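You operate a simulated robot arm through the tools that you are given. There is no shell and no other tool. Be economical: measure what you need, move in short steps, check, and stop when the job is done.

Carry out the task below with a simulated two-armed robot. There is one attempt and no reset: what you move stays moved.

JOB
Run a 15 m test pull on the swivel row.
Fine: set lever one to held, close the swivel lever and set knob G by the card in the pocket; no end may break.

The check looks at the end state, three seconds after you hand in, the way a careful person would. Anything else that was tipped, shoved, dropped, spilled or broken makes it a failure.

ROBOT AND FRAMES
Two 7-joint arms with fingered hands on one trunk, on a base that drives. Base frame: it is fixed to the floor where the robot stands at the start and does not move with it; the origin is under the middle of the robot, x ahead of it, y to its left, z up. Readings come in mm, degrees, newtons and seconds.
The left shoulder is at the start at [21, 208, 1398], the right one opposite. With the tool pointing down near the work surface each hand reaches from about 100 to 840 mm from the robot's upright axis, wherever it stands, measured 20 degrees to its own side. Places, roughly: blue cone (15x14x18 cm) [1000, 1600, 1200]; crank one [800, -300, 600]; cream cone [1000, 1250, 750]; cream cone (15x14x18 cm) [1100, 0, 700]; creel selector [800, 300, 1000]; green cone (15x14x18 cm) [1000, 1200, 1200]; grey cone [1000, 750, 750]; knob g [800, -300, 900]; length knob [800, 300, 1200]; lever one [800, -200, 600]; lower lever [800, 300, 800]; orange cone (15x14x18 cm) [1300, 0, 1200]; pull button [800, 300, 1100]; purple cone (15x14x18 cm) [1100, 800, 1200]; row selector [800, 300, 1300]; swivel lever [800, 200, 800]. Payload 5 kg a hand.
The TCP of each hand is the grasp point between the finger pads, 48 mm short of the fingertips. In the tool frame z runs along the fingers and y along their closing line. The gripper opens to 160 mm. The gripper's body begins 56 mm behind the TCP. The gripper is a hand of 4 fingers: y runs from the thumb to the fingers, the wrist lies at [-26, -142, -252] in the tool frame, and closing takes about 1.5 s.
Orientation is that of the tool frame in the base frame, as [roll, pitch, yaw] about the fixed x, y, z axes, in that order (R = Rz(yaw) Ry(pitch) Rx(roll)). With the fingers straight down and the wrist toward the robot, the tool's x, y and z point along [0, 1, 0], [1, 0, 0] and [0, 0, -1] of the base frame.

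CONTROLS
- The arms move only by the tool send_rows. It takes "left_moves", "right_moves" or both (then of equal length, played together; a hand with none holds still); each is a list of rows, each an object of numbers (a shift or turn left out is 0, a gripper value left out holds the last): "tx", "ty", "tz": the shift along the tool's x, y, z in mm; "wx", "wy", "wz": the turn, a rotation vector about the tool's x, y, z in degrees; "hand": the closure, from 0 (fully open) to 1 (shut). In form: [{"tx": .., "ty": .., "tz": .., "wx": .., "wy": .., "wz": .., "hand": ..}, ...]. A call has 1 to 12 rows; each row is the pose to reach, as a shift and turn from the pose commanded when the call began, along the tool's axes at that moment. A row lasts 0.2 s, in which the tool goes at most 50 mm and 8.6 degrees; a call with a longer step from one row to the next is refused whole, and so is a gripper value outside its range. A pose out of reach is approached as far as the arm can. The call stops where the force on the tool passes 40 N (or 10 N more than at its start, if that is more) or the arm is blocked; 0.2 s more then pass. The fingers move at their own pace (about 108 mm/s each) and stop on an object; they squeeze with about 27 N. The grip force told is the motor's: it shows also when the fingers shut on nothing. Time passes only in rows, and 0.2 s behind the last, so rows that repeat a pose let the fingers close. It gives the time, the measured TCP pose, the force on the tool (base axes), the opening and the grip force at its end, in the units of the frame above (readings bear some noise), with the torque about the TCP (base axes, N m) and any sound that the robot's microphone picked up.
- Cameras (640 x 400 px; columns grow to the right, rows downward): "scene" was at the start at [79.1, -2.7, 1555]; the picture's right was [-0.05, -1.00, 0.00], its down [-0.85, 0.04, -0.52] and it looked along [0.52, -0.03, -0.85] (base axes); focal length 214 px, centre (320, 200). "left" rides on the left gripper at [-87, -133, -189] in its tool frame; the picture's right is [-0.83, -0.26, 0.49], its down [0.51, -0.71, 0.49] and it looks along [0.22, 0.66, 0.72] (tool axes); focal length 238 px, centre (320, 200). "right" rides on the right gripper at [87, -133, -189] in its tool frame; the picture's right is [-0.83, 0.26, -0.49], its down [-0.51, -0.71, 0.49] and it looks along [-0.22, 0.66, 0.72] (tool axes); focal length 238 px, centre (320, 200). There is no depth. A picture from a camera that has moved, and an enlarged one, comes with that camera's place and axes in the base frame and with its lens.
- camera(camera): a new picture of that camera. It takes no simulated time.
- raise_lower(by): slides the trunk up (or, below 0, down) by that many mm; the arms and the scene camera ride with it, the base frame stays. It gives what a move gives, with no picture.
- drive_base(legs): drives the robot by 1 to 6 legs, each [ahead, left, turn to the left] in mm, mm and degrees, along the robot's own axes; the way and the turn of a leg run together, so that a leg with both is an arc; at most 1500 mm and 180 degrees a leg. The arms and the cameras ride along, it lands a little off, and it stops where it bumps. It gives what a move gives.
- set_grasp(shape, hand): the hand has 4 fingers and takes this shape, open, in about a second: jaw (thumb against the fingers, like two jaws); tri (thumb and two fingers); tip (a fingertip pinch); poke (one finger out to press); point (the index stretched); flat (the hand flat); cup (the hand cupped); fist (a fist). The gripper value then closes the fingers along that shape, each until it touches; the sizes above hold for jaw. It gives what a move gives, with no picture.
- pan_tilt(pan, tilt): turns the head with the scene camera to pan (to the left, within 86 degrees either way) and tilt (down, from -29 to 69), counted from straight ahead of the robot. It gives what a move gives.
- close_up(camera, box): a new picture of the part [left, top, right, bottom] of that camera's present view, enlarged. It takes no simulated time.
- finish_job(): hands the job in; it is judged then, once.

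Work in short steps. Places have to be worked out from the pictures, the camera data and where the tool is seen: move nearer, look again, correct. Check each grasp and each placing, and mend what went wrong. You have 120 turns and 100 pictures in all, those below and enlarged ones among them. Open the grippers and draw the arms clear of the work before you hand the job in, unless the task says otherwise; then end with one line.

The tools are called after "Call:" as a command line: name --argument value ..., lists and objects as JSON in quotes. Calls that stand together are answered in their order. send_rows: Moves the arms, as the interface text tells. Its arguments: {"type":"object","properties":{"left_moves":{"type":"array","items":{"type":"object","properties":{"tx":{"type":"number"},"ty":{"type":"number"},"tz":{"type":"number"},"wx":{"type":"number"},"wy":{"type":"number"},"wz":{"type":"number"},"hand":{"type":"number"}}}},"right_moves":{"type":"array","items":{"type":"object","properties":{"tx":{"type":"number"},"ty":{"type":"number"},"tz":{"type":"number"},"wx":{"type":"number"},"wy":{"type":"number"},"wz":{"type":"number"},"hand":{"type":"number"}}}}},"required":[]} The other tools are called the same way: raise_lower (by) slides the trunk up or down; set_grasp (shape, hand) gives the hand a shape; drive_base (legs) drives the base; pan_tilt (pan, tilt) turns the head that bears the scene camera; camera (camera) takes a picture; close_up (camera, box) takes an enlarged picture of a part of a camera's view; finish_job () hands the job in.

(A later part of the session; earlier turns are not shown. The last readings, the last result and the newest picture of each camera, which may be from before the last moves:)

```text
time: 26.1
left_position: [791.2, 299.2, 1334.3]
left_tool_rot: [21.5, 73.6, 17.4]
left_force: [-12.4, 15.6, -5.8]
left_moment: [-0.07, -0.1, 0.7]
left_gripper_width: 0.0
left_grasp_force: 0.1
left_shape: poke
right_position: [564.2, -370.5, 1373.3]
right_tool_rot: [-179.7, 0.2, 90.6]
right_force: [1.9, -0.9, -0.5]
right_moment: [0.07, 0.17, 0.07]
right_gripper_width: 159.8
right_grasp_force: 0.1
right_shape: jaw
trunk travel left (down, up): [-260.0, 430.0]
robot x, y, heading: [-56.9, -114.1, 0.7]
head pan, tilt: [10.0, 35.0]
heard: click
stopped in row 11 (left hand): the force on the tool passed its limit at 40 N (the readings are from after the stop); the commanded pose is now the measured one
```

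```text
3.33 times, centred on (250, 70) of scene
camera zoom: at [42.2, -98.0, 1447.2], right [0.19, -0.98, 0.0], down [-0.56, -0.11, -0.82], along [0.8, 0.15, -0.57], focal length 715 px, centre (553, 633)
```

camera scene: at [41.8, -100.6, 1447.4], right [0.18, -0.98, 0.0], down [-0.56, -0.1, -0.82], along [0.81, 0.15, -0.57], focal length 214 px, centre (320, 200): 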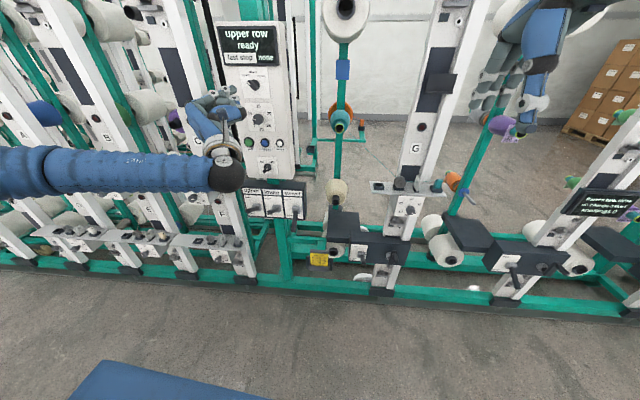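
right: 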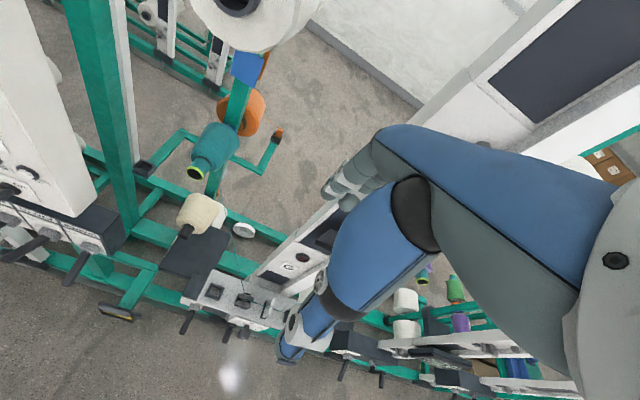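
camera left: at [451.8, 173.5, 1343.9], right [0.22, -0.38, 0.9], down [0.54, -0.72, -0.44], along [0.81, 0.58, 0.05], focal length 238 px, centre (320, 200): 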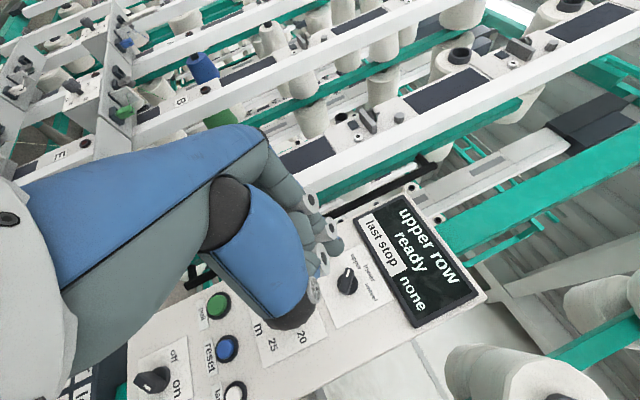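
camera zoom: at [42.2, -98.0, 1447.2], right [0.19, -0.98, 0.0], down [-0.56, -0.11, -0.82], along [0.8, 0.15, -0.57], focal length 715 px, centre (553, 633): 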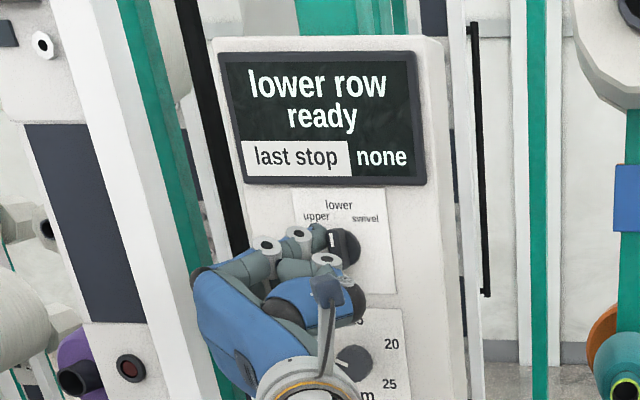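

It's on "lower" now, but the curled knuckles below the index block further travel. I'll return to the palm-down roll, where the index is the rightmost finger: back off, lower the trunk, and re-roll.

Call:
send_rows --left_moves '[{"ty": 20}, {"ty": 35, "tz": -30}, {"ty": 40, "tz": -80}, {"ty": 40, "tz": -130}]'

Call:
raise_lower --by -160

Call:
send_rows --left_moves '[{"wx": 0.6, "wy": 1.4, "wz": 7.0}, {"wx": 1.2, "wy": 2.8, "wz": 14.0, "tx": -10}, {"wx": 1.8, "wy": 4.2, "wz": 21.0, "tx": -25}, {"wx": 2.4, "wy": 5.6, "wz": 28.0, "tx": -40}, {"wx": 3.0, "wy": 7.0, "wz": 35.0, "tx": -55}, {"wx": 3.6, "wy": 8.4, "wz": 42.0, "tx": -70}, {"wx": 4.2, "wy": 9.8, "wz": 49.0, "tx": -85}, {"wx": 4.8, "wy": 11.2, "wz": 56.0, "tx": -100}, {"wx": 5.4, "wy": 12.6, "wz": 63.0, "tx": -115}, {"wx": 6.0, "wy": 14.0, "wz": 70.0, "tx": -130}, {"wx": 6.5, "wy": 15.4, "wz": 77.0, "tx": -145}, {"wx": 7.1, "wy": 16.8, "wz": 83.8, "tx": -150}]'

Call:
camera --camera "scene"

```text
refused: row 3 steps farther than a row can; nothing moved
```

```text
time: 27.9
left_position: [792.7, 291.5, 1174.6]
left_tool_rot: [22.0, 73.5, 17.0]
left_force: [-0.4, 0.7, -0.6]
left_moment: [0.05, -0.04, -0.03]
left_gripper_width: 0.1
left_grasp_force: 0.1
left_shape: poke
right_position: [562.3, -373.6, 1214.7]
right_tool_rot: [-179.7, 0.1, 90.4]
right_force: [0.4, -0.3, 0.8]
right_moment: [-0.08, 0.0, -0.04]
right_gripper_width: 160.2
right_grasp_force: 0.1
right_shape: jaw
trunk travel left (down, up): [-100.0, 590.0]
robot x, y, heading: [-59.5, -118.0, 0.7]
head pan, tilt: [10.0, 35.0]
heard: click
```

```text
time: 28.9
left_position: [783.8, 300.9, 1187.2]
left_tool_rot: [73.7, 56.8, 70.3]
left_force: [-1.2, 5.9, -18.0]
left_moment: [0.07, 0.69, 0.27]
left_gripper_width: 0.2
left_grasp_force: 0.0
left_shape: poke
left hand out of reach, approached as far as the arm can: row 4
right_position: [562.5, -373.3, 1214.2]
right_tool_rot: [-179.8, 0.2, 90.6]
right_force: [-1.1, -1.2, 0.3]
right_moment: [0.09, -0.07, 0.03]
right_gripper_width: 160.1
right_grasp_force: 0.0
right_shape: jaw
trunk travel left (down, up): [-100.0, 590.0]
robot x, y, heading: [-55.6, -118.6, 0.8]
head pan, tilt: [10.0, 35.0]
stopped in row 4 (left hand): the force on the tool passed its limit at 43 N (the readings are from after the stop); the commanded pose is now the measured one
```

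```text
63 pictures are left
camera scene: at [42.1, -98.5, 1287.3], right [0.19, -0.98, 0.0], down [-0.56, -0.11, -0.82], along [0.8, 0.15, -0.57], focal length 214 px, centre (320, 200)
```

scene: 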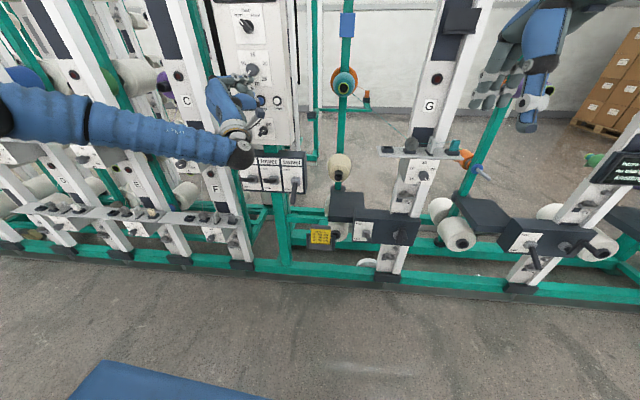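

That batch left the hand at the panel during lowering — I must not chain such moves. Retract straight back first and then inspect the panel.

Call:
send_rows --left_moves '[{"tx": -8, "tz": -43}, {"tx": -16, "tz": -86}, {"tx": -24, "tz": -128}]'

Call:
camera --camera "left"

Call:
close_up --camera "scene" --box '[195, 0, 315, 80]'

```text
time: 29.7
left_position: [649.9, 299.0, 1194.2]
left_tool_rot: [72.1, 56.6, 68.6]
left_force: [-0.6, -0.9, 0.0]
left_moment: [-0.03, 0.09, 0.04]
left_gripper_width: 0.0
left_grasp_force: 0.0
left_shape: poke
right_position: [561.3, -372.9, 1215.8]
right_tool_rot: [-180.0, 0.0, 90.5]
right_force: [-2.7, 0.4, 1.3]
right_moment: [0.03, -0.13, -0.07]
right_gripper_width: 159.8
right_grasp_force: 0.1
right_shape: jaw
trunk travel left (down, up): [-100.0, 590.0]
robot x, y, heading: [-55.6, -116.6, 0.6]
head pan, tilt: [10.0, 35.0]
```

```text
62 pictures are left
camera left: at [447.7, 161.2, 1164.1], right [0.31, -0.7, 0.64], down [0.58, -0.4, -0.71], along [0.75, 0.59, 0.28], focal length 238 px, centre (320, 200)
```

left: 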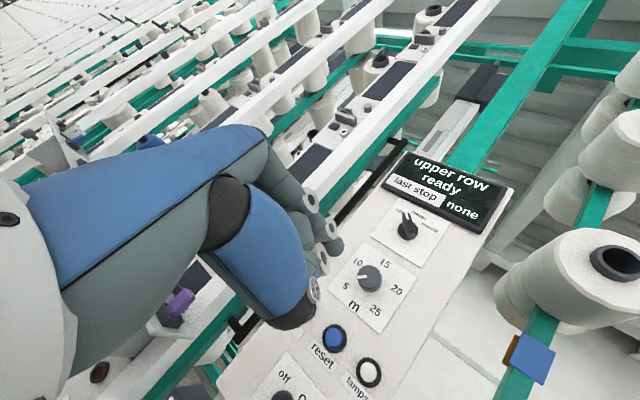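

```text
5.00 times, centred on (255, 40) of scene
camera zoom: at [39.9, -99.3, 1287.6], right [0.18, -0.98, 0.0], down [-0.56, -0.11, -0.82], along [0.81, 0.15, -0.57], focal length 1072 px, centre (645, 1000)
```

zoom: 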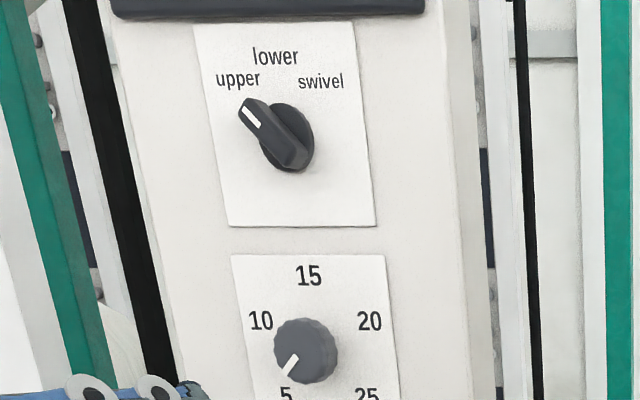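

Display again shows "upper row ready", nothing pulled. Now re-roll to palm-down in free space and rise to panel height.

Call:
send_rows --left_moves '[{"wx": 0.7, "wy": 1.3, "wz": 7.3, "tx": -12, "ty": 14, "tz": 0}, {"wx": 1.4, "wy": 2.7, "wz": 14.6, "tx": -25, "ty": 28, "tz": 0}, {"wx": 2.1, "wy": 4.0, "wz": 21.9, "tx": -37, "ty": 42, "tz": 5}, {"wx": 2.8, "wy": 5.3, "wz": 29.2, "tx": -50, "ty": 56, "tz": 10}, {"wx": 3.6, "wy": 6.7, "wz": 36.4, "tx": -62, "ty": 70, "tz": 15}, {"wx": 4.3, "wy": 8.0, "wz": 43.7, "tx": -74, "ty": 84, "tz": 20}, {"wx": 5.0, "wy": 9.4, "wz": 51.0, "tx": -87, "ty": 98, "tz": 25}, {"wx": 5.7, "wy": 10.7, "wz": 58.3, "tx": -99, "ty": 111, "tz": 30}, {"wx": 5.7, "wy": 10.7, "wz": 58.3, "tx": -99, "ty": 111, "tz": 30}]'

```text
time: 31.7
left_position: [665.8, 339.7, 1337.7]
left_tool_rot: [90.3, -0.2, 90.2]
left_force: [0.4, 0.6, -0.8]
left_moment: [-0.03, 0.0, -0.02]
left_gripper_width: 0.0
left_grasp_force: 0.0
left_shape: poke
right_position: [562.7, -372.2, 1214.4]
right_tool_rot: [-179.8, -0.1, 90.6]
right_force: [-0.1, 0.4, 0.8]
right_moment: [-0.04, -0.01, -0.01]
right_gripper_width: 159.9
right_grasp_force: 0.1
right_shape: jaw
trunk travel left (down, up): [-100.0, 590.0]
robot x, y, heading: [-54.8, -118.5, 1.0]
head pan, tilt: [10.0, 35.0]
```

Orientation is now exact: tool x=left, y=up, z=ahead. Move ahead 80 mm and look.

Call:
send_rows --left_moves '[{"tz": 40, "ty": 8}, {"tz": 79, "ty": 8}]'

Call:
close_up --camera "scene" --box '[195, 0, 315, 80]'

Call:
camera --camera "left"

```text
time: 32.3
left_position: [745.5, 339.9, 1345.5]
left_tool_rot: [90.3, -0.1, 90.4]
left_force: [0.6, 2.1, 0.0]
left_moment: [-0.02, -0.02, -0.06]
left_gripper_width: 0.3
left_grasp_force: 0.0
left_shape: poke
right_position: [564.7, -371.9, 1214.2]
right_tool_rot: [-179.7, 0.0, 90.6]
right_force: [0.1, -0.3, -0.3]
right_moment: [-0.05, 0.03, -0.02]
right_gripper_width: 159.8
right_grasp_force: 0.0
right_shape: jaw
trunk travel left (down, up): [-100.0, 590.0]
robot x, y, heading: [-58.7, -118.6, 0.8]
head pan, tilt: [10.0, 35.0]
```

```text
5.00 times, centred on (255, 40) of scene
camera zoom: at [42.2, -98.6, 1287.2], right [0.19, -0.98, 0.0], down [-0.56, -0.11, -0.82], along [0.8, 0.15, -0.57], focal length 1072 px, centre (645, 1000)
```

zoom: 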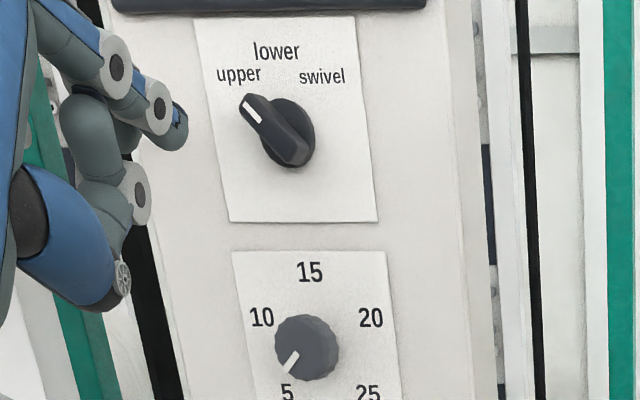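

```text
59 pictures are left
camera left: at [555.1, 253.1, 1212.3], right [0.49, -0.83, -0.26], down [0.48, 0.51, -0.71], along [0.73, 0.22, 0.65], focal length 238 px, centre (320, 200)
```

left: 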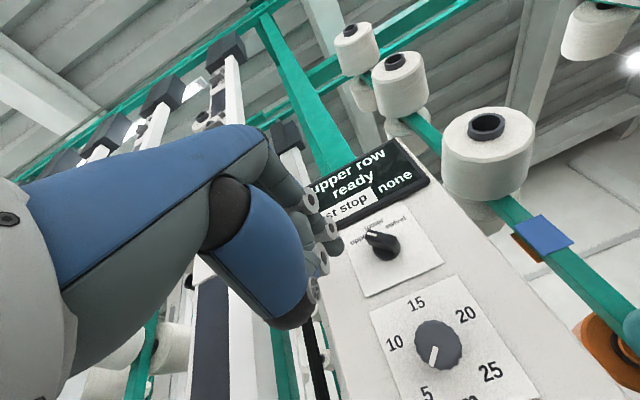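

Index finger is now the rightmost part, next to the knob (axis ≈ y 280, z 1350). Advance and sweep 9→12→1 o'clock.

Call:
send_rows --left_moves '[{"tz": 20, "tx": -5, "ty": -3}, {"tz": 40, "tx": -7, "ty": -3}, {"tz": 40, "tx": -21, "ty": 2}, {"tz": 40, "tx": -23, "ty": 11}, {"tz": 40, "tx": -29, "ty": 20}, {"tz": 40, "tx": -34, "ty": 24}, {"tz": 40, "tx": -38, "ty": 26}, {"tz": 40, "tx": -42, "ty": 27}, {"tz": 40, "tx": -47, "ty": 28}, {"tz": 40, "tx": -51, "ty": 28}, {"tz": 40, "tx": -56, "ty": 26}, {"tz": 40, "tx": -60, "ty": 24}]'

Call:
camera --camera "left"

```text
time: 34.9
left_position: [782.0, 294.0, 1370.4]
left_tool_rot: [90.4, -0.6, 88.9]
left_force: [-0.4, 0.2, 0.0]
left_moment: [0.02, 0.01, 0.01]
left_gripper_width: 0.0
left_grasp_force: 0.2
left_shape: poke
left hand out of reach, approached as far as the arm can: row 8, 9, 10, 11, 12
right_position: [563.7, -372.9, 1214.4]
right_tool_rot: [-179.9, 0.0, 90.5]
right_force: [1.0, -0.9, 0.0]
right_moment: [0.0, -0.03, 0.0]
right_gripper_width: 160.0
right_grasp_force: 0.1
right_shape: jaw
trunk travel left (down, up): [-100.0, 590.0]
robot x, y, heading: [-55.8, -115.7, 0.4]
head pan, tilt: [10.0, 35.0]
heard: click, click
```

```text
58 pictures are left
camera left: at [590.1, 212.1, 1237.9], right [0.47, -0.84, -0.27], down [0.49, 0.5, -0.71], along [0.73, 0.2, 0.65], focal length 238 px, centre (320, 200)
```

left: 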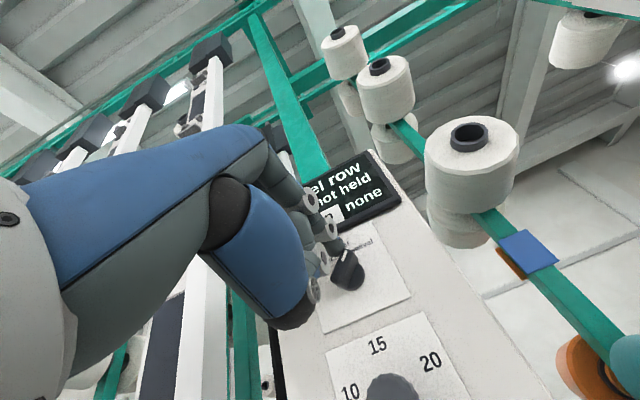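

The display now shows the swivel row with a "not held" note. Retract and read it.

Call:
send_rows --left_moves '[{"tz": -30, "tx": 5}, {"tz": -70, "tx": 10}, {"tz": -110, "tx": 30}]'

Call:
close_up --camera "left" --box '[280, 130, 520, 400]'

```text
time: 35.7
left_position: [670.2, 323.9, 1371.0]
left_tool_rot: [90.2, -0.2, 90.1]
left_force: [-0.1, 0.2, 0.6]
left_moment: [0.0, 0.03, 0.0]
left_gripper_width: 0.1
left_grasp_force: 0.1
left_shape: poke
right_position: [560.9, -373.5, 1216.1]
right_tool_rot: [-179.9, 0.0, 90.6]
right_force: [-0.8, -0.1, -0.7]
right_moment: [-0.04, -0.12, -0.02]
right_gripper_width: 159.8
right_grasp_force: 0.0
right_shape: jaw
trunk travel left (down, up): [-100.0, 590.0]
robot x, y, heading: [-54.5, -118.5, 0.8]
head pan, tilt: [10.0, 35.0]
```

```text
1.48 times, centred on (400, 265) of left
camera zoom: at [480.7, 237.2, 1238.5], right [0.49, -0.83, -0.26], down [0.49, 0.51, -0.71], along [0.72, 0.22, 0.65], focal length 353 px, centre (202, 104)
```

zoom: 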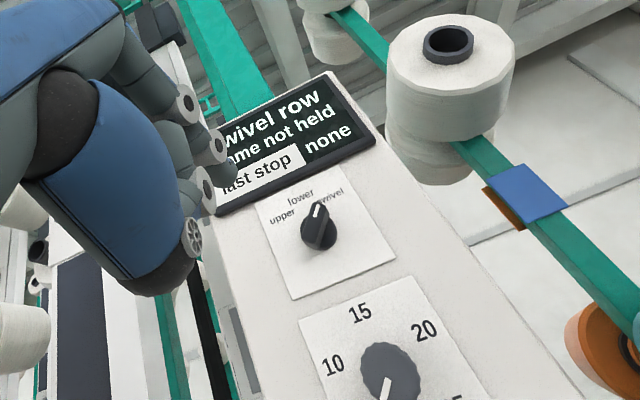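

Row selector done: "swivel row – frame not held". Next the length knob: shift the base right 70 mm for reach, and put the left hand in jaw shape.

Call:
drive_base --legs '[[0, -70, 0]]'

Call:
set_grasp --hand "left" --shape "jaw"

Call:
send_rows --left_moves '[{"tx": 8, "ty": -35, "tz": 10, "hand": 0.5}, {"tx": 15, "ty": -70, "tz": 20}, {"tx": 22, "ty": -105, "tz": 30}, {"tx": 28, "ty": -135, "tz": 40}, {"tx": 28, "ty": -135, "tz": 40, "wz": -8}, {"tx": 28, "ty": -135, "tz": 40, "wz": -16}, {"tx": 28, "ty": -135, "tz": 40, "wz": -24}, {"tx": 28, "ty": -135, "tz": 40, "wz": -32}, {"tx": 28, "ty": -135, "tz": 40, "wz": -40}, {"tx": 28, "ty": -135, "tz": 40, "wz": -48}, {"tx": 28, "ty": -135, "tz": 40, "wz": -56}, {"tx": 28, "ty": -135, "tz": 40, "wz": -60}]'

Call:
camera --camera "left"

Call:
camera --camera "scene"

```text
time: 36.7
left_position: [673.0, 251.2, 1372.1]
left_tool_rot: [90.3, -0.3, 90.1]
left_force: [0.3, -2.4, 0.3]
left_moment: [-0.04, 0.06, 0.17]
left_gripper_width: 0.0
left_grasp_force: 0.0
left_shape: poke
right_position: [564.8, -446.2, 1213.7]
right_tool_rot: [-179.8, -0.1, 90.5]
right_force: [-0.7, -1.3, -0.4]
right_moment: [0.25, 0.0, 0.02]
right_gripper_width: 160.0
right_grasp_force: 0.1
right_shape: jaw
trunk travel left (down, up): [-100.0, 590.0]
robot x, y, heading: [-51.5, -186.5, 0.6]
head pan, tilt: [10.0, 35.0]
```

```text
time: 37.6
left_position: [672.7, 251.8, 1370.6]
left_tool_rot: [90.3, -0.3, 90.1]
left_force: [-0.6, -0.3, -0.2]
left_moment: [0.0, 0.0, 0.05]
left_gripper_width: 159.9
left_grasp_force: 0.1
left_shape: jaw
right_position: [564.0, -444.1, 1214.3]
right_tool_rot: [-179.6, 0.0, 90.5]
right_force: [-1.3, -0.1, 0.5]
right_moment: [-0.01, -0.02, 0.03]
right_gripper_width: 160.3
right_grasp_force: 0.1
right_shape: jaw
trunk travel left (down, up): [-100.0, 590.0]
robot x, y, heading: [-51.3, -186.9, 0.5]
head pan, tilt: [10.0, 35.0]
```

```text
time: 40.2
left_position: [704.6, 332.4, 1176.4]
left_tool_rot: [82.9, 56.4, 80.5]
left_force: [0.0, -0.3, 0.6]
left_moment: [-0.01, 0.02, 0.01]
left_gripper_width: 80.1
left_grasp_force: 0.1
left_shape: jaw
left hand out of reach, approached as far as the arm can: row 7, 8, 9, 10, 11, 12
right_position: [563.8, -443.4, 1213.8]
right_tool_rot: [-179.7, 0.0, 90.6]
right_force: [0.0, -0.1, 0.7]
right_moment: [-0.02, -0.05, 0.0]
right_gripper_width: 159.9
right_grasp_force: 0.1
right_shape: jaw
trunk travel left (down, up): [-100.0, 590.0]
robot x, y, heading: [-52.6, -184.2, 0.5]
head pan, tilt: [10.0, 35.0]
```

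```text
56 pictures are left
camera left: at [506.4, 184.6, 1162.5], right [0.4, -0.7, 0.59], down [0.52, -0.35, -0.78], along [0.75, 0.62, 0.23], focal length 238 px, centre (320, 200)
```

left: 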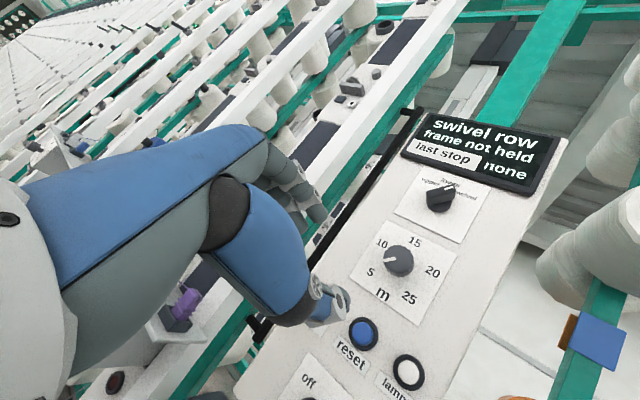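

```text
55 pictures are left
camera scene: at [42.2, -169.3, 1287.4], right [0.19, -0.98, 0.0], down [-0.56, -0.11, -0.82], along [0.8, 0.15, -0.57], focal length 214 px, centre (320, 200)
```

scene: 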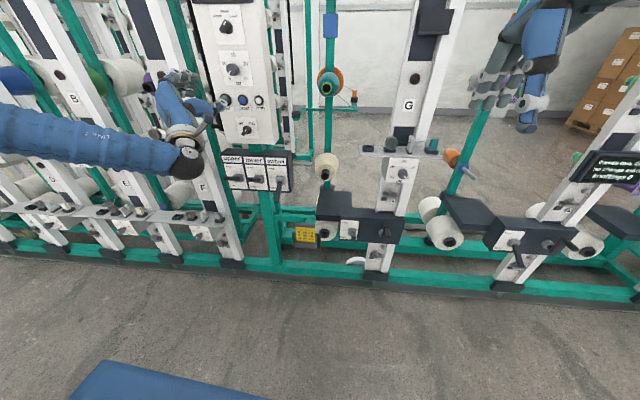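

Roll is good but the position sagged. I'll first re-sync the commanded pose to the measured one, then use trunk and base to bring the hand to the knob.

Call:
send_rows --left_moves '[{"tx": 40, "ty": 8, "tz": -4}, {"tx": 77, "ty": 16, "tz": -8}]'

```text
time: 40.8
left_position: [705.4, 387.3, 1119.2]
left_tool_rot: [82.8, 56.4, 80.3]
left_force: [0.3, -0.2, 0.4]
left_moment: [0.02, 0.01, -0.01]
left_gripper_width: 80.2
left_grasp_force: 0.0
left_shape: jaw
right_position: [563.7, -443.3, 1214.9]
right_tool_rot: [-179.7, 0.0, 90.5]
right_force: [0.3, -0.7, -0.2]
right_moment: [-0.05, 0.04, 0.03]
right_gripper_width: 160.2
right_grasp_force: 0.1
right_shape: jaw
trunk travel left (down, up): [-100.0, 590.0]
robot x, y, heading: [-53.5, -188.1, 0.7]
head pan, tilt: [10.0, 35.0]
```

The command follows what was achieved. From this roll I try translating the arm straight to the pre-grasp point (705, 280, 1236).

Call:
send_rows --left_moves '[{"tx": -39, "ty": -6, "tz": 4}, {"tx": -78, "ty": -12, "tz": 7}, {"tx": -117, "ty": -19, "tz": 11}, {"tx": -156, "ty": -25, "tz": 15}]'

Call:
camera --camera "left"

```text
time: 41.8
left_position: [701.2, 302.7, 1208.2]
left_tool_rot: [79.6, 55.2, 75.9]
left_force: [-1.0, -0.5, -0.1]
left_moment: [0.01, -0.02, 0.0]
left_gripper_width: 80.0
left_grasp_force: 0.1
left_shape: jaw
left hand out of reach, approached as far as the arm can: row 3, 4
right_position: [563.8, -444.6, 1214.2]
right_tool_rot: [-179.7, -0.1, 90.6]
right_force: [0.1, 0.0, -0.2]
right_moment: [0.08, -0.02, 0.0]
right_gripper_width: 159.9
right_grasp_force: 0.2
right_shape: jaw
trunk travel left (down, up): [-100.0, 590.0]
robot x, y, heading: [-58.7, -186.1, 0.8]
head pan, tilt: [10.0, 35.0]
```

```text
54 pictures are left
camera left: at [498.7, 163.4, 1182.7], right [0.36, -0.72, 0.59], down [0.54, -0.35, -0.76], along [0.76, 0.59, 0.27], focal length 238 px, centre (320, 200)
```

left: 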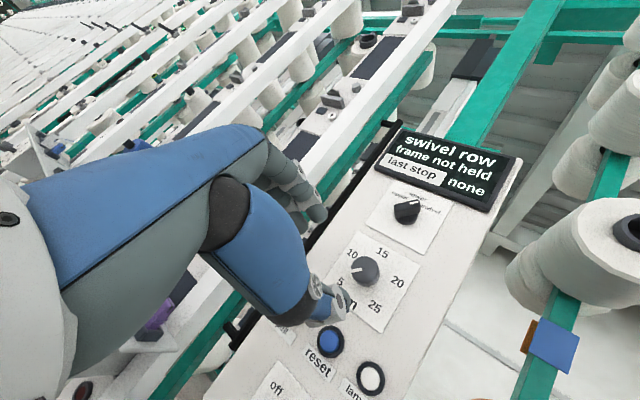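

Close now; knob confirmed at ≈(835, 283, 1236). Nudge base 40 mm right and trunk 40 mm up, then fine-adjust.

Call:
drive_base --legs '[[0, -40, 0]]'

Call:
raise_lower --by 40

```text
time: 42.7
left_position: [701.1, 261.3, 1207.6]
left_tool_rot: [79.5, 55.0, 75.8]
left_force: [-0.6, -2.0, 1.6]
left_moment: [-0.03, 0.1, 0.26]
left_gripper_width: 80.1
left_grasp_force: 0.1
left_shape: jaw
right_position: [564.5, -485.7, 1212.5]
right_tool_rot: [-179.7, -0.2, 90.4]
right_force: [-0.6, -2.6, -0.4]
right_moment: [0.26, 0.0, 0.05]
right_gripper_width: 160.0
right_grasp_force: 0.2
right_shape: jaw
trunk travel left (down, up): [-100.0, 590.0]
robot x, y, heading: [-51.2, -224.1, 0.8]
head pan, tilt: [10.0, 35.0]
```

```text
time: 43.5
left_position: [701.0, 265.0, 1245.2]
left_tool_rot: [79.6, 55.1, 75.9]
left_force: [-0.2, 0.8, -0.2]
left_moment: [0.0, -0.03, -0.01]
left_gripper_width: 80.3
left_grasp_force: 0.0
left_shape: jaw
right_position: [566.0, -483.4, 1252.5]
right_tool_rot: [-179.7, 0.0, 90.5]
right_force: [-0.3, -0.4, -1.5]
right_moment: [0.01, 0.01, -0.01]
right_gripper_width: 160.0
right_grasp_force: 0.1
right_shape: jaw
trunk travel left (down, up): [-140.0, 550.0]
robot x, y, heading: [-55.4, -228.6, 0.5]
head pan, tilt: [10.0, 35.0]
```

Fine-adjust to just before the knob: (765, 283, 1236), aim corrected.

Call:
send_rows --left_moves '[{"tx": 13, "ty": 6, "tz": 30, "wx": -0.6, "wy": 4}, {"tx": 26, "ty": 11, "tz": 61, "wx": -1.2, "wy": 8}]'

Call:
close_up --camera "left" --box '[240, 130, 460, 330]'

Call:
close_up --camera "scene" --box '[150, 20, 290, 140]'

```text
time: 44.1
left_position: [763.4, 310.6, 1204.4]
left_tool_rot: [85.5, 54.6, 84.0]
left_force: [0.5, -0.2, 0.3]
left_moment: [0.03, 0.01, 0.01]
left_gripper_width: 80.3
left_grasp_force: 0.0
left_shape: jaw
left hand out of reach, approached as far as the arm can: row 1, 2
right_position: [565.4, -483.7, 1253.5]
right_tool_rot: [-179.7, 0.1, 90.5]
right_force: [0.4, 0.2, -2.2]
right_moment: [0.06, 0.11, 0.03]
right_gripper_width: 160.0
right_grasp_force: 0.1
right_shape: jaw
trunk travel left (down, up): [-140.0, 550.0]
robot x, y, heading: [-56.1, -223.8, 0.8]
head pan, tilt: [10.0, 35.0]
```

```text
2.00 times, centred on (350, 230) of left
camera zoom: at [567.0, 160.0, 1188.7], right [0.43, -0.71, 0.55], down [0.52, -0.31, -0.8], along [0.74, 0.63, 0.23], focal length 477 px, centre (260, 140)
```

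zoom: 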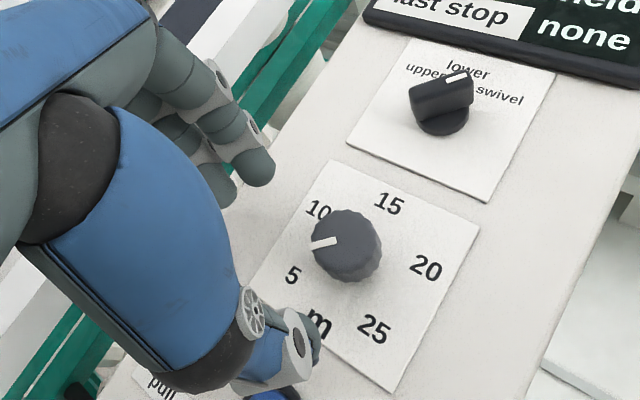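

```text
3.33 times, centred on (220, 80) of scene
camera zoom: at [43.6, -208.8, 1327.2], right [0.19, -0.98, 0.0], down [-0.56, -0.11, -0.82], along [0.8, 0.15, -0.57], focal length 715 px, centre (653, 600)
```

zoom: 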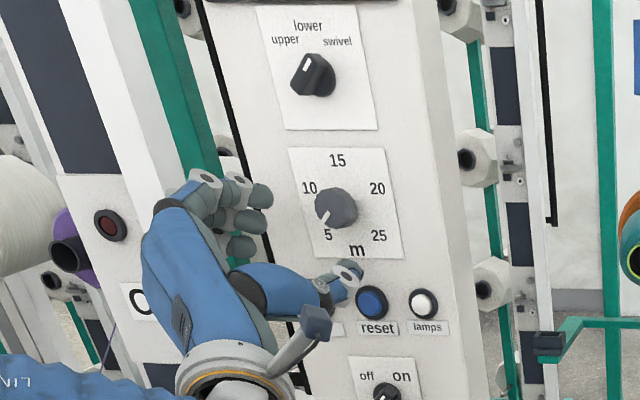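

The hand needs (−28 y, +32 z); I'll supply that with base and trunk so the wrist stays put.

Call:
raise_lower --by 32

Call:
drive_base --legs '[[0, -28, 0]]'

Call:
close_up --camera "left" --box '[240, 130, 460, 330]'

Call:
close_up --camera "scene" --box '[150, 20, 290, 140]'

```text
time: 44.9
left_position: [762.7, 310.7, 1235.9]
left_tool_rot: [85.3, 54.8, 83.7]
left_force: [-0.4, 0.3, -0.1]
left_moment: [-0.01, -0.07, -0.02]
left_gripper_width: 80.1
left_grasp_force: 0.1
left_shape: jaw
right_position: [565.4, -483.7, 1284.5]
right_tool_rot: [-179.6, 0.0, 90.5]
right_force: [0.3, 0.0, 0.1]
right_moment: [0.0, 0.01, 0.0]
right_gripper_width: 159.9
right_grasp_force: 0.0
right_shape: jaw
trunk travel left (down, up): [-172.0, 518.0]
robot x, y, heading: [-57.9, -228.7, 0.6]
head pan, tilt: [10.0, 35.0]
```

```text
time: 45.7
left_position: [761.9, 283.0, 1237.6]
left_tool_rot: [85.3, 54.7, 83.7]
left_force: [-0.5, -0.8, 2.2]
left_moment: [-0.05, 0.1, 0.13]
left_gripper_width: 80.4
left_grasp_force: 0.1
left_shape: jaw
right_position: [565.7, -512.5, 1285.2]
right_tool_rot: [-179.6, 0.0, 90.4]
right_force: [-0.1, -1.3, -1.0]
right_moment: [0.19, 0.05, 0.02]
right_gripper_width: 160.2
right_grasp_force: 0.0
right_shape: jaw
trunk travel left (down, up): [-172.0, 518.0]
robot x, y, heading: [-55.5, -251.4, 0.6]
head pan, tilt: [10.0, 35.0]
```

```text
2.00 times, centred on (350, 230) of left
camera zoom: at [566.5, 131.6, 1221.6], right [0.43, -0.71, 0.55], down [0.52, -0.31, -0.8], along [0.74, 0.63, 0.23], focal length 477 px, centre (260, 140)
```

zoom: 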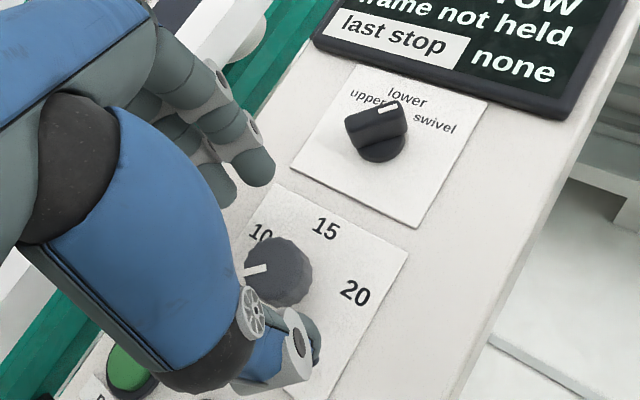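

```text
3.33 times, centred on (220, 80) of scene
camera zoom: at [43.2, -237.0, 1359.3], right [0.19, -0.98, 0.0], down [-0.56, -0.11, -0.82], along [0.8, 0.15, -0.57], focal length 715 px, centre (653, 600)
```

zoom: 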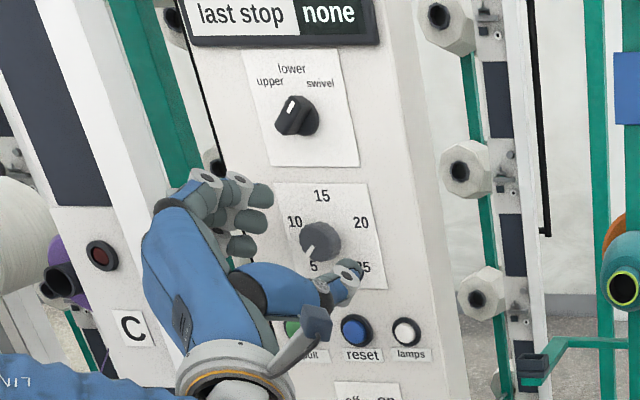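

Aligned. Advance 24 mm and close on the knob.

Call:
send_rows --left_moves '[{"tz": 12}, {"tz": 24}, {"tz": 24, "hand": 1}, {"tz": 24}, {"tz": 24}, {"tz": 24}]'

Call:
close_up --camera "left" --box '[240, 130, 460, 330]'

```text
time: 47.1
left_position: [786.7, 281.6, 1236.7]
left_tool_rot: [85.1, 54.7, 83.4]
left_force: [1.6, -2.5, -0.3]
left_moment: [0.0, -0.04, 0.0]
left_gripper_width: 27.9
left_grasp_force: 27.0
left_shape: jaw
right_position: [565.9, -512.1, 1286.1]
right_tool_rot: [-179.8, 0.0, 90.5]
right_force: [0.1, -0.4, 0.5]
right_moment: [0.0, -0.01, -0.01]
right_gripper_width: 160.3
right_grasp_force: 0.1
right_shape: jaw
trunk travel left (down, up): [-172.0, 518.0]
robot x, y, heading: [-55.4, -250.3, 0.6]
head pan, tilt: [10.0, 35.0]
```

```text
2.00 times, centred on (350, 230) of left
camera zoom: at [590.5, 132.0, 1221.5], right [0.43, -0.71, 0.56], down [0.52, -0.31, -0.8], along [0.74, 0.63, 0.24], focal length 477 px, centre (260, 140)
```

zoom: 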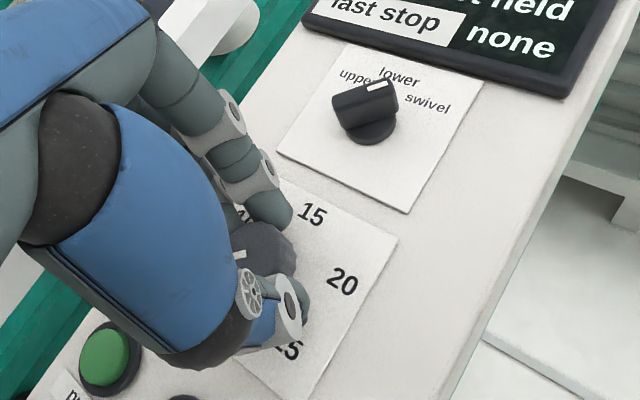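

Knob gripped (28 mm, 27 N). Twist clockwise 56°.

Call:
send_rows --left_moves '[{"wz": 7}, {"wz": 14}, {"wz": 21}, {"wz": 28}, {"wz": 35}, {"wz": 42}, {"wz": 49}, {"wz": 56}]'

Call:
close_up --camera "scene" --box '[160, 40, 270, 130]'

```text
time: 48.9
left_position: [786.4, 279.8, 1237.2]
left_tool_rot: [87.3, -1.4, 87.5]
left_force: [-7.7, -18.7, -13.8]
left_moment: [-0.12, 0.98, -0.7]
left_gripper_width: 29.0
left_grasp_force: 26.6
left_shape: jaw
right_position: [565.5, -513.4, 1285.7]
right_tool_rot: [-179.6, -0.1, 90.5]
right_force: [-0.2, 0.2, -0.8]
right_moment: [0.05, 0.04, 0.02]
right_gripper_width: 160.2
right_grasp_force: 0.1
right_shape: jaw
trunk travel left (down, up): [-172.0, 518.0]
robot x, y, heading: [-55.0, -252.3, 0.8]
head pan, tilt: [10.0, 35.0]
```

```text
4.44 times, centred on (215, 85) of scene
camera zoom: at [43.5, -237.4, 1359.2], right [0.19, -0.98, 0.0], down [-0.56, -0.11, -0.82], along [0.8, 0.15, -0.57], focal length 953 px, centre (787, 711)
```

zoom: 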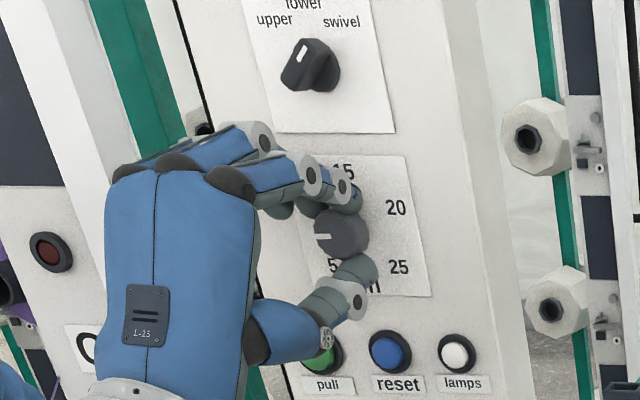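

Pointer now at 9 o'clock. Try to continue +32° in the same grip.

Call:
send_rows --left_moves '[{"wz": 7}, {"wz": 14}, {"wz": 21}, {"wz": 28}, {"wz": 34}]'

Call:
close_up --camera "scene" --box '[160, 40, 270, 130]'

```text
time: 50.1
left_position: [786.3, 278.6, 1235.5]
left_tool_rot: [86.9, -35.4, 89.1]
left_force: [-14.3, -21.4, -23.0]
left_moment: [-0.16, 1.23, -0.65]
left_gripper_width: 29.1
left_grasp_force: 26.8
left_shape: jaw
right_position: [564.5, -510.9, 1284.9]
right_tool_rot: [-179.6, 0.0, 90.5]
right_force: [0.1, -0.2, 0.1]
right_moment: [-0.04, 0.0, 0.03]
right_gripper_width: 160.1
right_grasp_force: 0.0
right_shape: jaw
trunk travel left (down, up): [-172.0, 518.0]
robot x, y, heading: [-51.3, -256.9, 0.7]
head pan, tilt: [10.0, 35.0]
```

```text
4.44 times, centred on (215, 85) of scene
camera zoom: at [43.8, -237.0, 1359.2], right [0.19, -0.98, 0.0], down [-0.56, -0.11, -0.82], along [0.8, 0.15, -0.57], focal length 953 px, centre (787, 711)
```

zoom: 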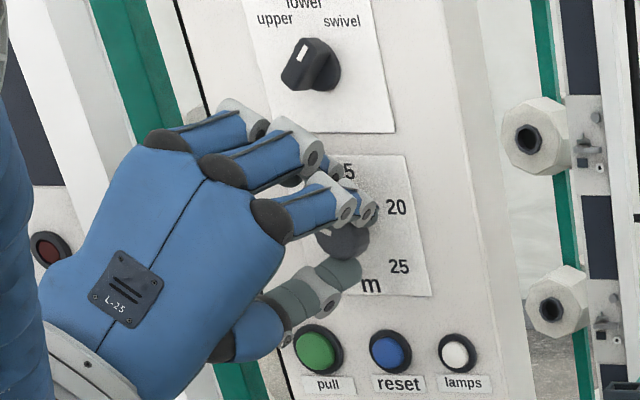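

Going well. Relieve side load by a few mm and twist another 30°.

Call:
send_rows --left_moves '[{"tx": -4, "ty": -1, "tz": -2}, {"tx": -4, "ty": -1, "tz": -2, "wz": 7}, {"tx": -4, "ty": -1, "tz": -2, "wz": 14}, {"tx": -4, "ty": -1, "tz": -2, "wz": 21}, {"tx": -4, "ty": -1, "tz": -2, "wz": 28}]'

Call:
close_up --camera "scene" --box '[160, 40, 270, 130]'

Call:
close_up --camera "left" --box '[240, 130, 460, 330]'

```text
time: 51.3
left_position: [786.1, 281.2, 1234.3]
left_tool_rot: [88.6, -59.9, 87.6]
left_force: [-2.0, -7.6, -16.5]
left_moment: [0.03, 0.72, -0.09]
left_gripper_width: 27.0
left_grasp_force: 27.3
left_shape: jaw
left hand out of reach, approached as far as the arm can: row 5
right_position: [564.6, -510.7, 1286.1]
right_tool_rot: [-179.6, 0.0, 90.5]
right_force: [-0.4, 0.0, 1.1]
right_moment: [-0.02, -0.09, -0.01]
right_gripper_width: 160.2
right_grasp_force: 0.1
right_shape: jaw
trunk travel left (down, up): [-172.0, 518.0]
robot x, y, heading: [-53.8, -248.7, 0.6]
head pan, tilt: [10.0, 35.0]
stopped in row 5 (left hand): the force on the tool passed its limit at 50 N (the readings are from after the stop); the commanded pose is now the measured one
```

```text
4.44 times, centred on (215, 85) of scene
camera zoom: at [43.7, -235.9, 1359.4], right [0.18, -0.98, 0.0], down [-0.56, -0.11, -0.82], along [0.8, 0.15, -0.57], focal length 953 px, centre (787, 711)
```

zoom: 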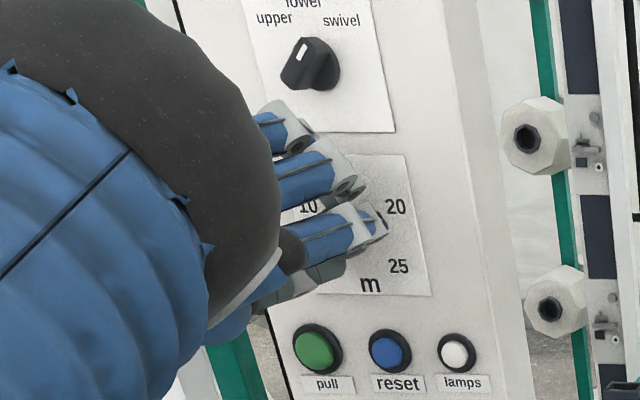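

```text
2.00 times, centred on (350, 230) of left
camera zoom: at [602.8, 363.1, 1090.6], right [0.48, -0.23, -0.85], down [0.54, 0.83, 0.09], along [0.69, -0.5, 0.53], focal length 477 px, centre (260, 140)
```

zoom: 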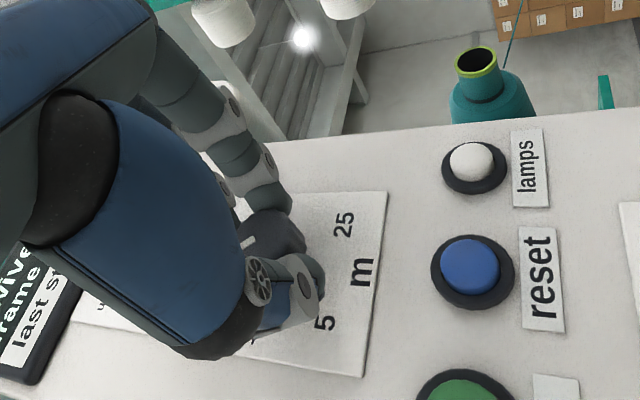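

About 115° achieved; the mark still needs roughly 35°. Release, retract 45 mm, and roll back to regrip.

Call:
send_rows --left_moves '[{"hand": 0.5}, {"hand": 0.5}, {"tz": -20}, {"tz": -45}, {"tz": -45, "wz": -8}, {"tz": -45, "wz": -16}, {"tz": -45, "wz": -24}, {"tz": -45, "wz": -32}, {"tz": -45, "wz": -40}, {"tz": -45, "wz": -48}, {"tz": -45, "wz": -56}, {"tz": -45, "wz": -60}]'

Call:
close_up --camera "scene" --box '[160, 40, 270, 130]'

Call:
close_up --camera "left" --box '[240, 130, 460, 330]'

```text
time: 53.9
left_position: [740.2, 285.8, 1238.8]
left_tool_rot: [89.1, 0.1, 86.6]
left_force: [-0.6, -0.5, -0.9]
left_moment: [0.0, -0.02, 0.01]
left_gripper_width: 79.8
left_grasp_force: 0.1
left_shape: jaw
left hand out of reach, approached as far as the arm can: row 4, 5
right_position: [565.5, -511.2, 1285.7]
right_tool_rot: [-179.7, 0.0, 90.5]
right_force: [0.0, 0.2, 0.0]
right_moment: [-0.01, 0.05, -0.05]
right_gripper_width: 160.4
right_grasp_force: 0.1
right_shape: jaw
trunk travel left (down, up): [-172.0, 518.0]
robot x, y, heading: [-55.4, -250.7, 0.5]
head pan, tilt: [10.0, 35.0]
```

```text
4.44 times, centred on (215, 85) of scene
camera zoom: at [43.1, -236.0, 1359.3], right [0.19, -0.98, 0.0], down [-0.56, -0.11, -0.82], along [0.8, 0.15, -0.57], focal length 953 px, centre (787, 711)
```

zoom: 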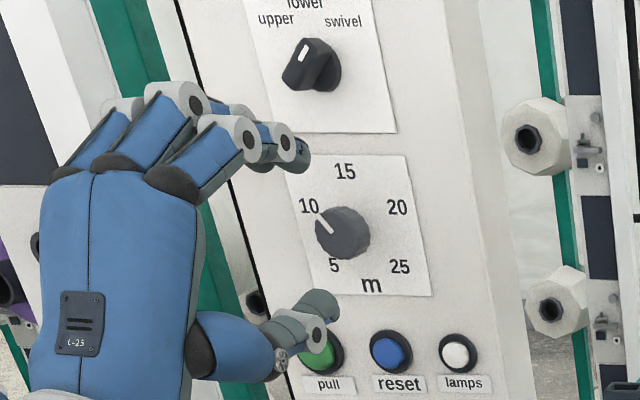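

```text
2.00 times, centred on (350, 230) of left
camera zoom: at [547.6, 209.1, 1101.4], right [0.44, -0.86, -0.25], down [0.53, 0.47, -0.7], along [0.72, 0.18, 0.67], focal length 477 px, centre (260, 140)
```

zoom: 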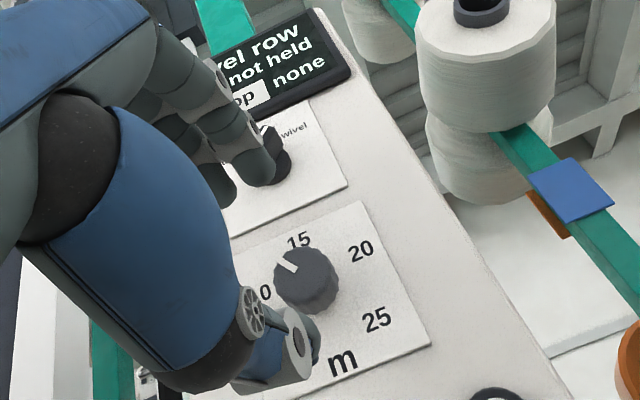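

Mark is now ≈30° short of 15. Regrip from this roll and twist +30°.

Call:
send_rows --left_moves '[{"tz": 23, "tx": -1, "ty": -1}, {"tz": 46, "tx": -2, "ty": -2}, {"tz": 46, "tx": -2, "ty": -2, "hand": 1}, {"tz": 46, "tx": -2, "ty": -2}, {"tz": 46, "tx": -2, "ty": -2}, {"tz": 46, "tx": -2, "ty": -2}, {"tz": 46, "tx": -2, "ty": -2, "wz": 7}, {"tz": 46, "tx": -2, "ty": -2, "wz": 14}, {"tz": 46, "tx": -2, "ty": -2, "wz": 21}, {"tz": 46, "tx": -2, "ty": -2, "wz": 28}, {"tz": 46, "tx": -2, "ty": -2, "wz": 32}]'

Call:
close_up --camera "left" --box '[240, 130, 460, 330]'

```text
time: 56.3
left_position: [786.8, 279.7, 1236.4]
left_tool_rot: [88.8, -32.0, 87.2]
left_force: [-4.7, -3.5, -6.2]
left_moment: [0.0, 0.52, -0.09]
left_gripper_width: 27.4
left_grasp_force: 26.8
left_shape: jaw
right_position: [565.0, -511.5, 1284.7]
right_tool_rot: [-179.7, 0.0, 90.6]
right_force: [-0.5, -0.5, 0.4]
right_moment: [0.0, 0.02, 0.01]
right_gripper_width: 159.8
right_grasp_force: 0.1
right_shape: jaw
trunk travel left (down, up): [-172.0, 518.0]
robot x, y, heading: [-51.8, -254.6, 0.8]
head pan, tilt: [10.0, 35.0]
```

```text
2.00 times, centred on (350, 230) of left
camera zoom: at [599.2, 287.8, 1074.1], right [0.46, -0.6, -0.65], down [0.54, 0.77, -0.32], along [0.7, -0.21, 0.68], focal length 477 px, centre (260, 140)
```

zoom: 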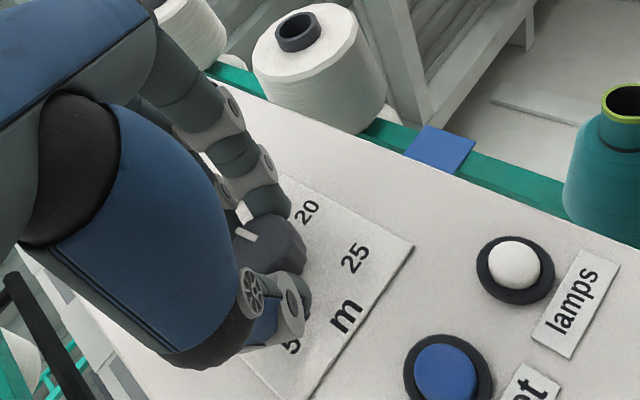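

The mark now looks within ~5° of 15. Release, withdraw and verify.

Call:
send_rows --left_moves '[{"hand": 0.5}, {"hand": 0.5}, {"tz": -20}, {"tz": -50}, {"tz": -50, "wz": -8, "tx": 20}, {"tz": -50, "wz": -16, "tx": 40}, {"tz": -50, "wz": -24, "tx": 60}, {"tz": -50, "wz": -32, "tx": 80}]'

Call:
close_up --camera "scene" --box '[160, 40, 270, 130]'

Call:
close_up --camera "left" --box '[280, 130, 500, 330]'

```text
time: 58.1
left_position: [738.3, 350.4, 1279.8]
left_tool_rot: [89.0, 0.1, 86.4]
left_force: [0.4, 0.3, 0.3]
left_moment: [-0.02, 0.04, -0.02]
left_gripper_width: 79.6
left_grasp_force: 0.1
left_shape: jaw
right_position: [565.0, -510.7, 1285.9]
right_tool_rot: [-179.7, 0.1, 90.5]
right_force: [0.2, 0.3, 0.1]
right_moment: [-0.04, -0.06, -0.02]
right_gripper_width: 160.1
right_grasp_force: 0.1
right_shape: jaw
trunk travel left (down, up): [-172.0, 518.0]
robot x, y, heading: [-52.6, -253.5, 0.7]
head pan, tilt: [10.0, 35.0]
```

```text
4.44 times, centred on (215, 85) of scene
camera zoom: at [42.4, -235.6, 1359.4], right [0.19, -0.98, 0.0], down [-0.56, -0.11, -0.82], along [0.81, 0.15, -0.57], focal length 953 px, centre (787, 711)
```

zoom: 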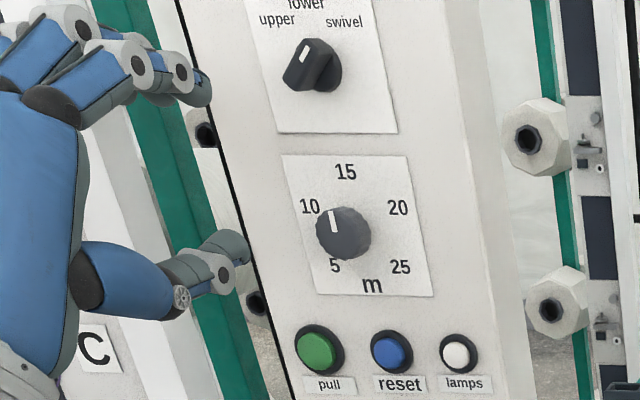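

```text
2.00 times, centred on (390, 230) of left
camera zoom: at [546.3, 275.2, 1142.6], right [0.44, -0.86, -0.25], down [0.53, 0.47, -0.7], along [0.72, 0.18, 0.67], focal length 477 px, centre (180, 140)
```

zoom: 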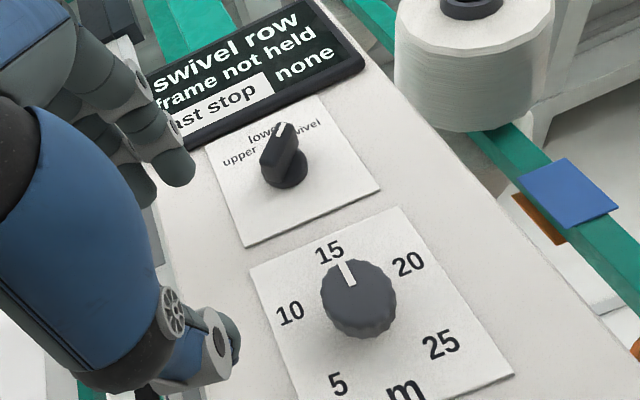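

The length knob reads 15. Next the swivel lever: retract the left hand, lower the trunk fully and look at the levers and lever one.

Call:
send_rows --left_moves '[{"tz": -45}, {"tz": -90}]'

Call:
raise_lower --by -170

Call:
pan_tilt --pan 12 --tilt 25

Call:
camera --camera "scene"

```text
time: 58.7
left_position: [649.1, 355.4, 1276.2]
left_tool_rot: [88.9, 0.0, 86.4]
left_force: [-0.9, -1.2, -0.1]
left_moment: [-0.03, 0.01, 0.05]
left_gripper_width: 79.6
left_grasp_force: 0.0
left_shape: jaw
right_position: [564.6, -512.2, 1285.4]
right_tool_rot: [-179.8, 0.0, 90.4]
right_force: [1.3, -0.4, 0.2]
right_moment: [0.02, -0.08, -0.03]
right_gripper_width: 159.9
right_grasp_force: 0.0
right_shape: jaw
trunk travel left (down, up): [-172.0, 518.0]
robot x, y, heading: [-55.5, -255.4, 0.9]
head pan, tilt: [10.0, 35.0]
```

```text
time: 60.6
left_position: [647.9, 355.7, 1107.5]
left_tool_rot: [88.9, 0.0, 86.6]
left_force: [-0.1, 0.1, -0.8]
left_moment: [0.02, 0.03, 0.06]
left_gripper_width: 79.7
left_grasp_force: 0.0
left_shape: jaw
right_position: [563.9, -511.1, 1115.7]
right_tool_rot: [-179.7, 0.0, 90.5]
right_force: [0.4, 0.1, 0.8]
right_moment: [0.01, -0.03, 0.03]
right_gripper_width: 160.2
right_grasp_force: 0.0
right_shape: jaw
trunk travel left (down, up): [-2.0, 688.0]
robot x, y, heading: [-52.4, -255.7, 0.8]
head pan, tilt: [10.0, 35.0]
```

```text
time: 61.3
left_position: [647.9, 356.0, 1107.1]
left_tool_rot: [89.0, 0.0, 86.5]
left_force: [0.3, 0.1, -0.4]
left_moment: [-0.03, 0.03, 0.0]
left_gripper_width: 79.8
left_grasp_force: 0.1
left_shape: jaw
right_position: [564.3, -510.7, 1115.5]
right_tool_rot: [-179.7, 0.0, 90.5]
right_force: [1.1, 0.2, -1.0]
right_moment: [-0.01, -0.01, 0.0]
right_gripper_width: 160.1
right_grasp_force: 0.0
right_shape: jaw
trunk travel left (down, up): [-2.0, 688.0]
robot x, y, heading: [-52.8, -252.5, 0.9]
head pan, tilt: [12.0, 25.0]
```

```text
39 pictures are left
camera scene: at [46.3, -232.1, 1205.1], right [0.22, -0.98, 0.0], down [-0.41, -0.09, -0.91], along [0.88, 0.2, -0.42], focal length 214 px, centre (320, 200)
```

scene: 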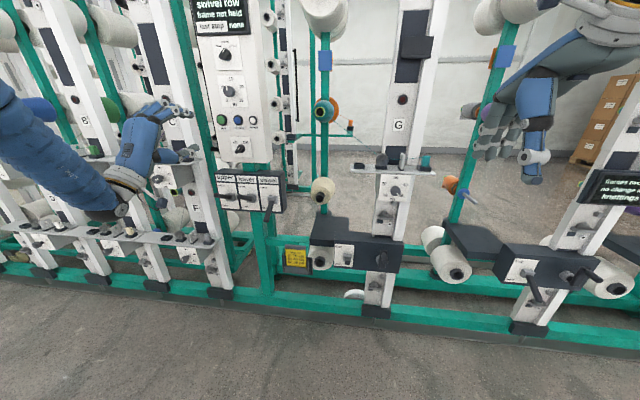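

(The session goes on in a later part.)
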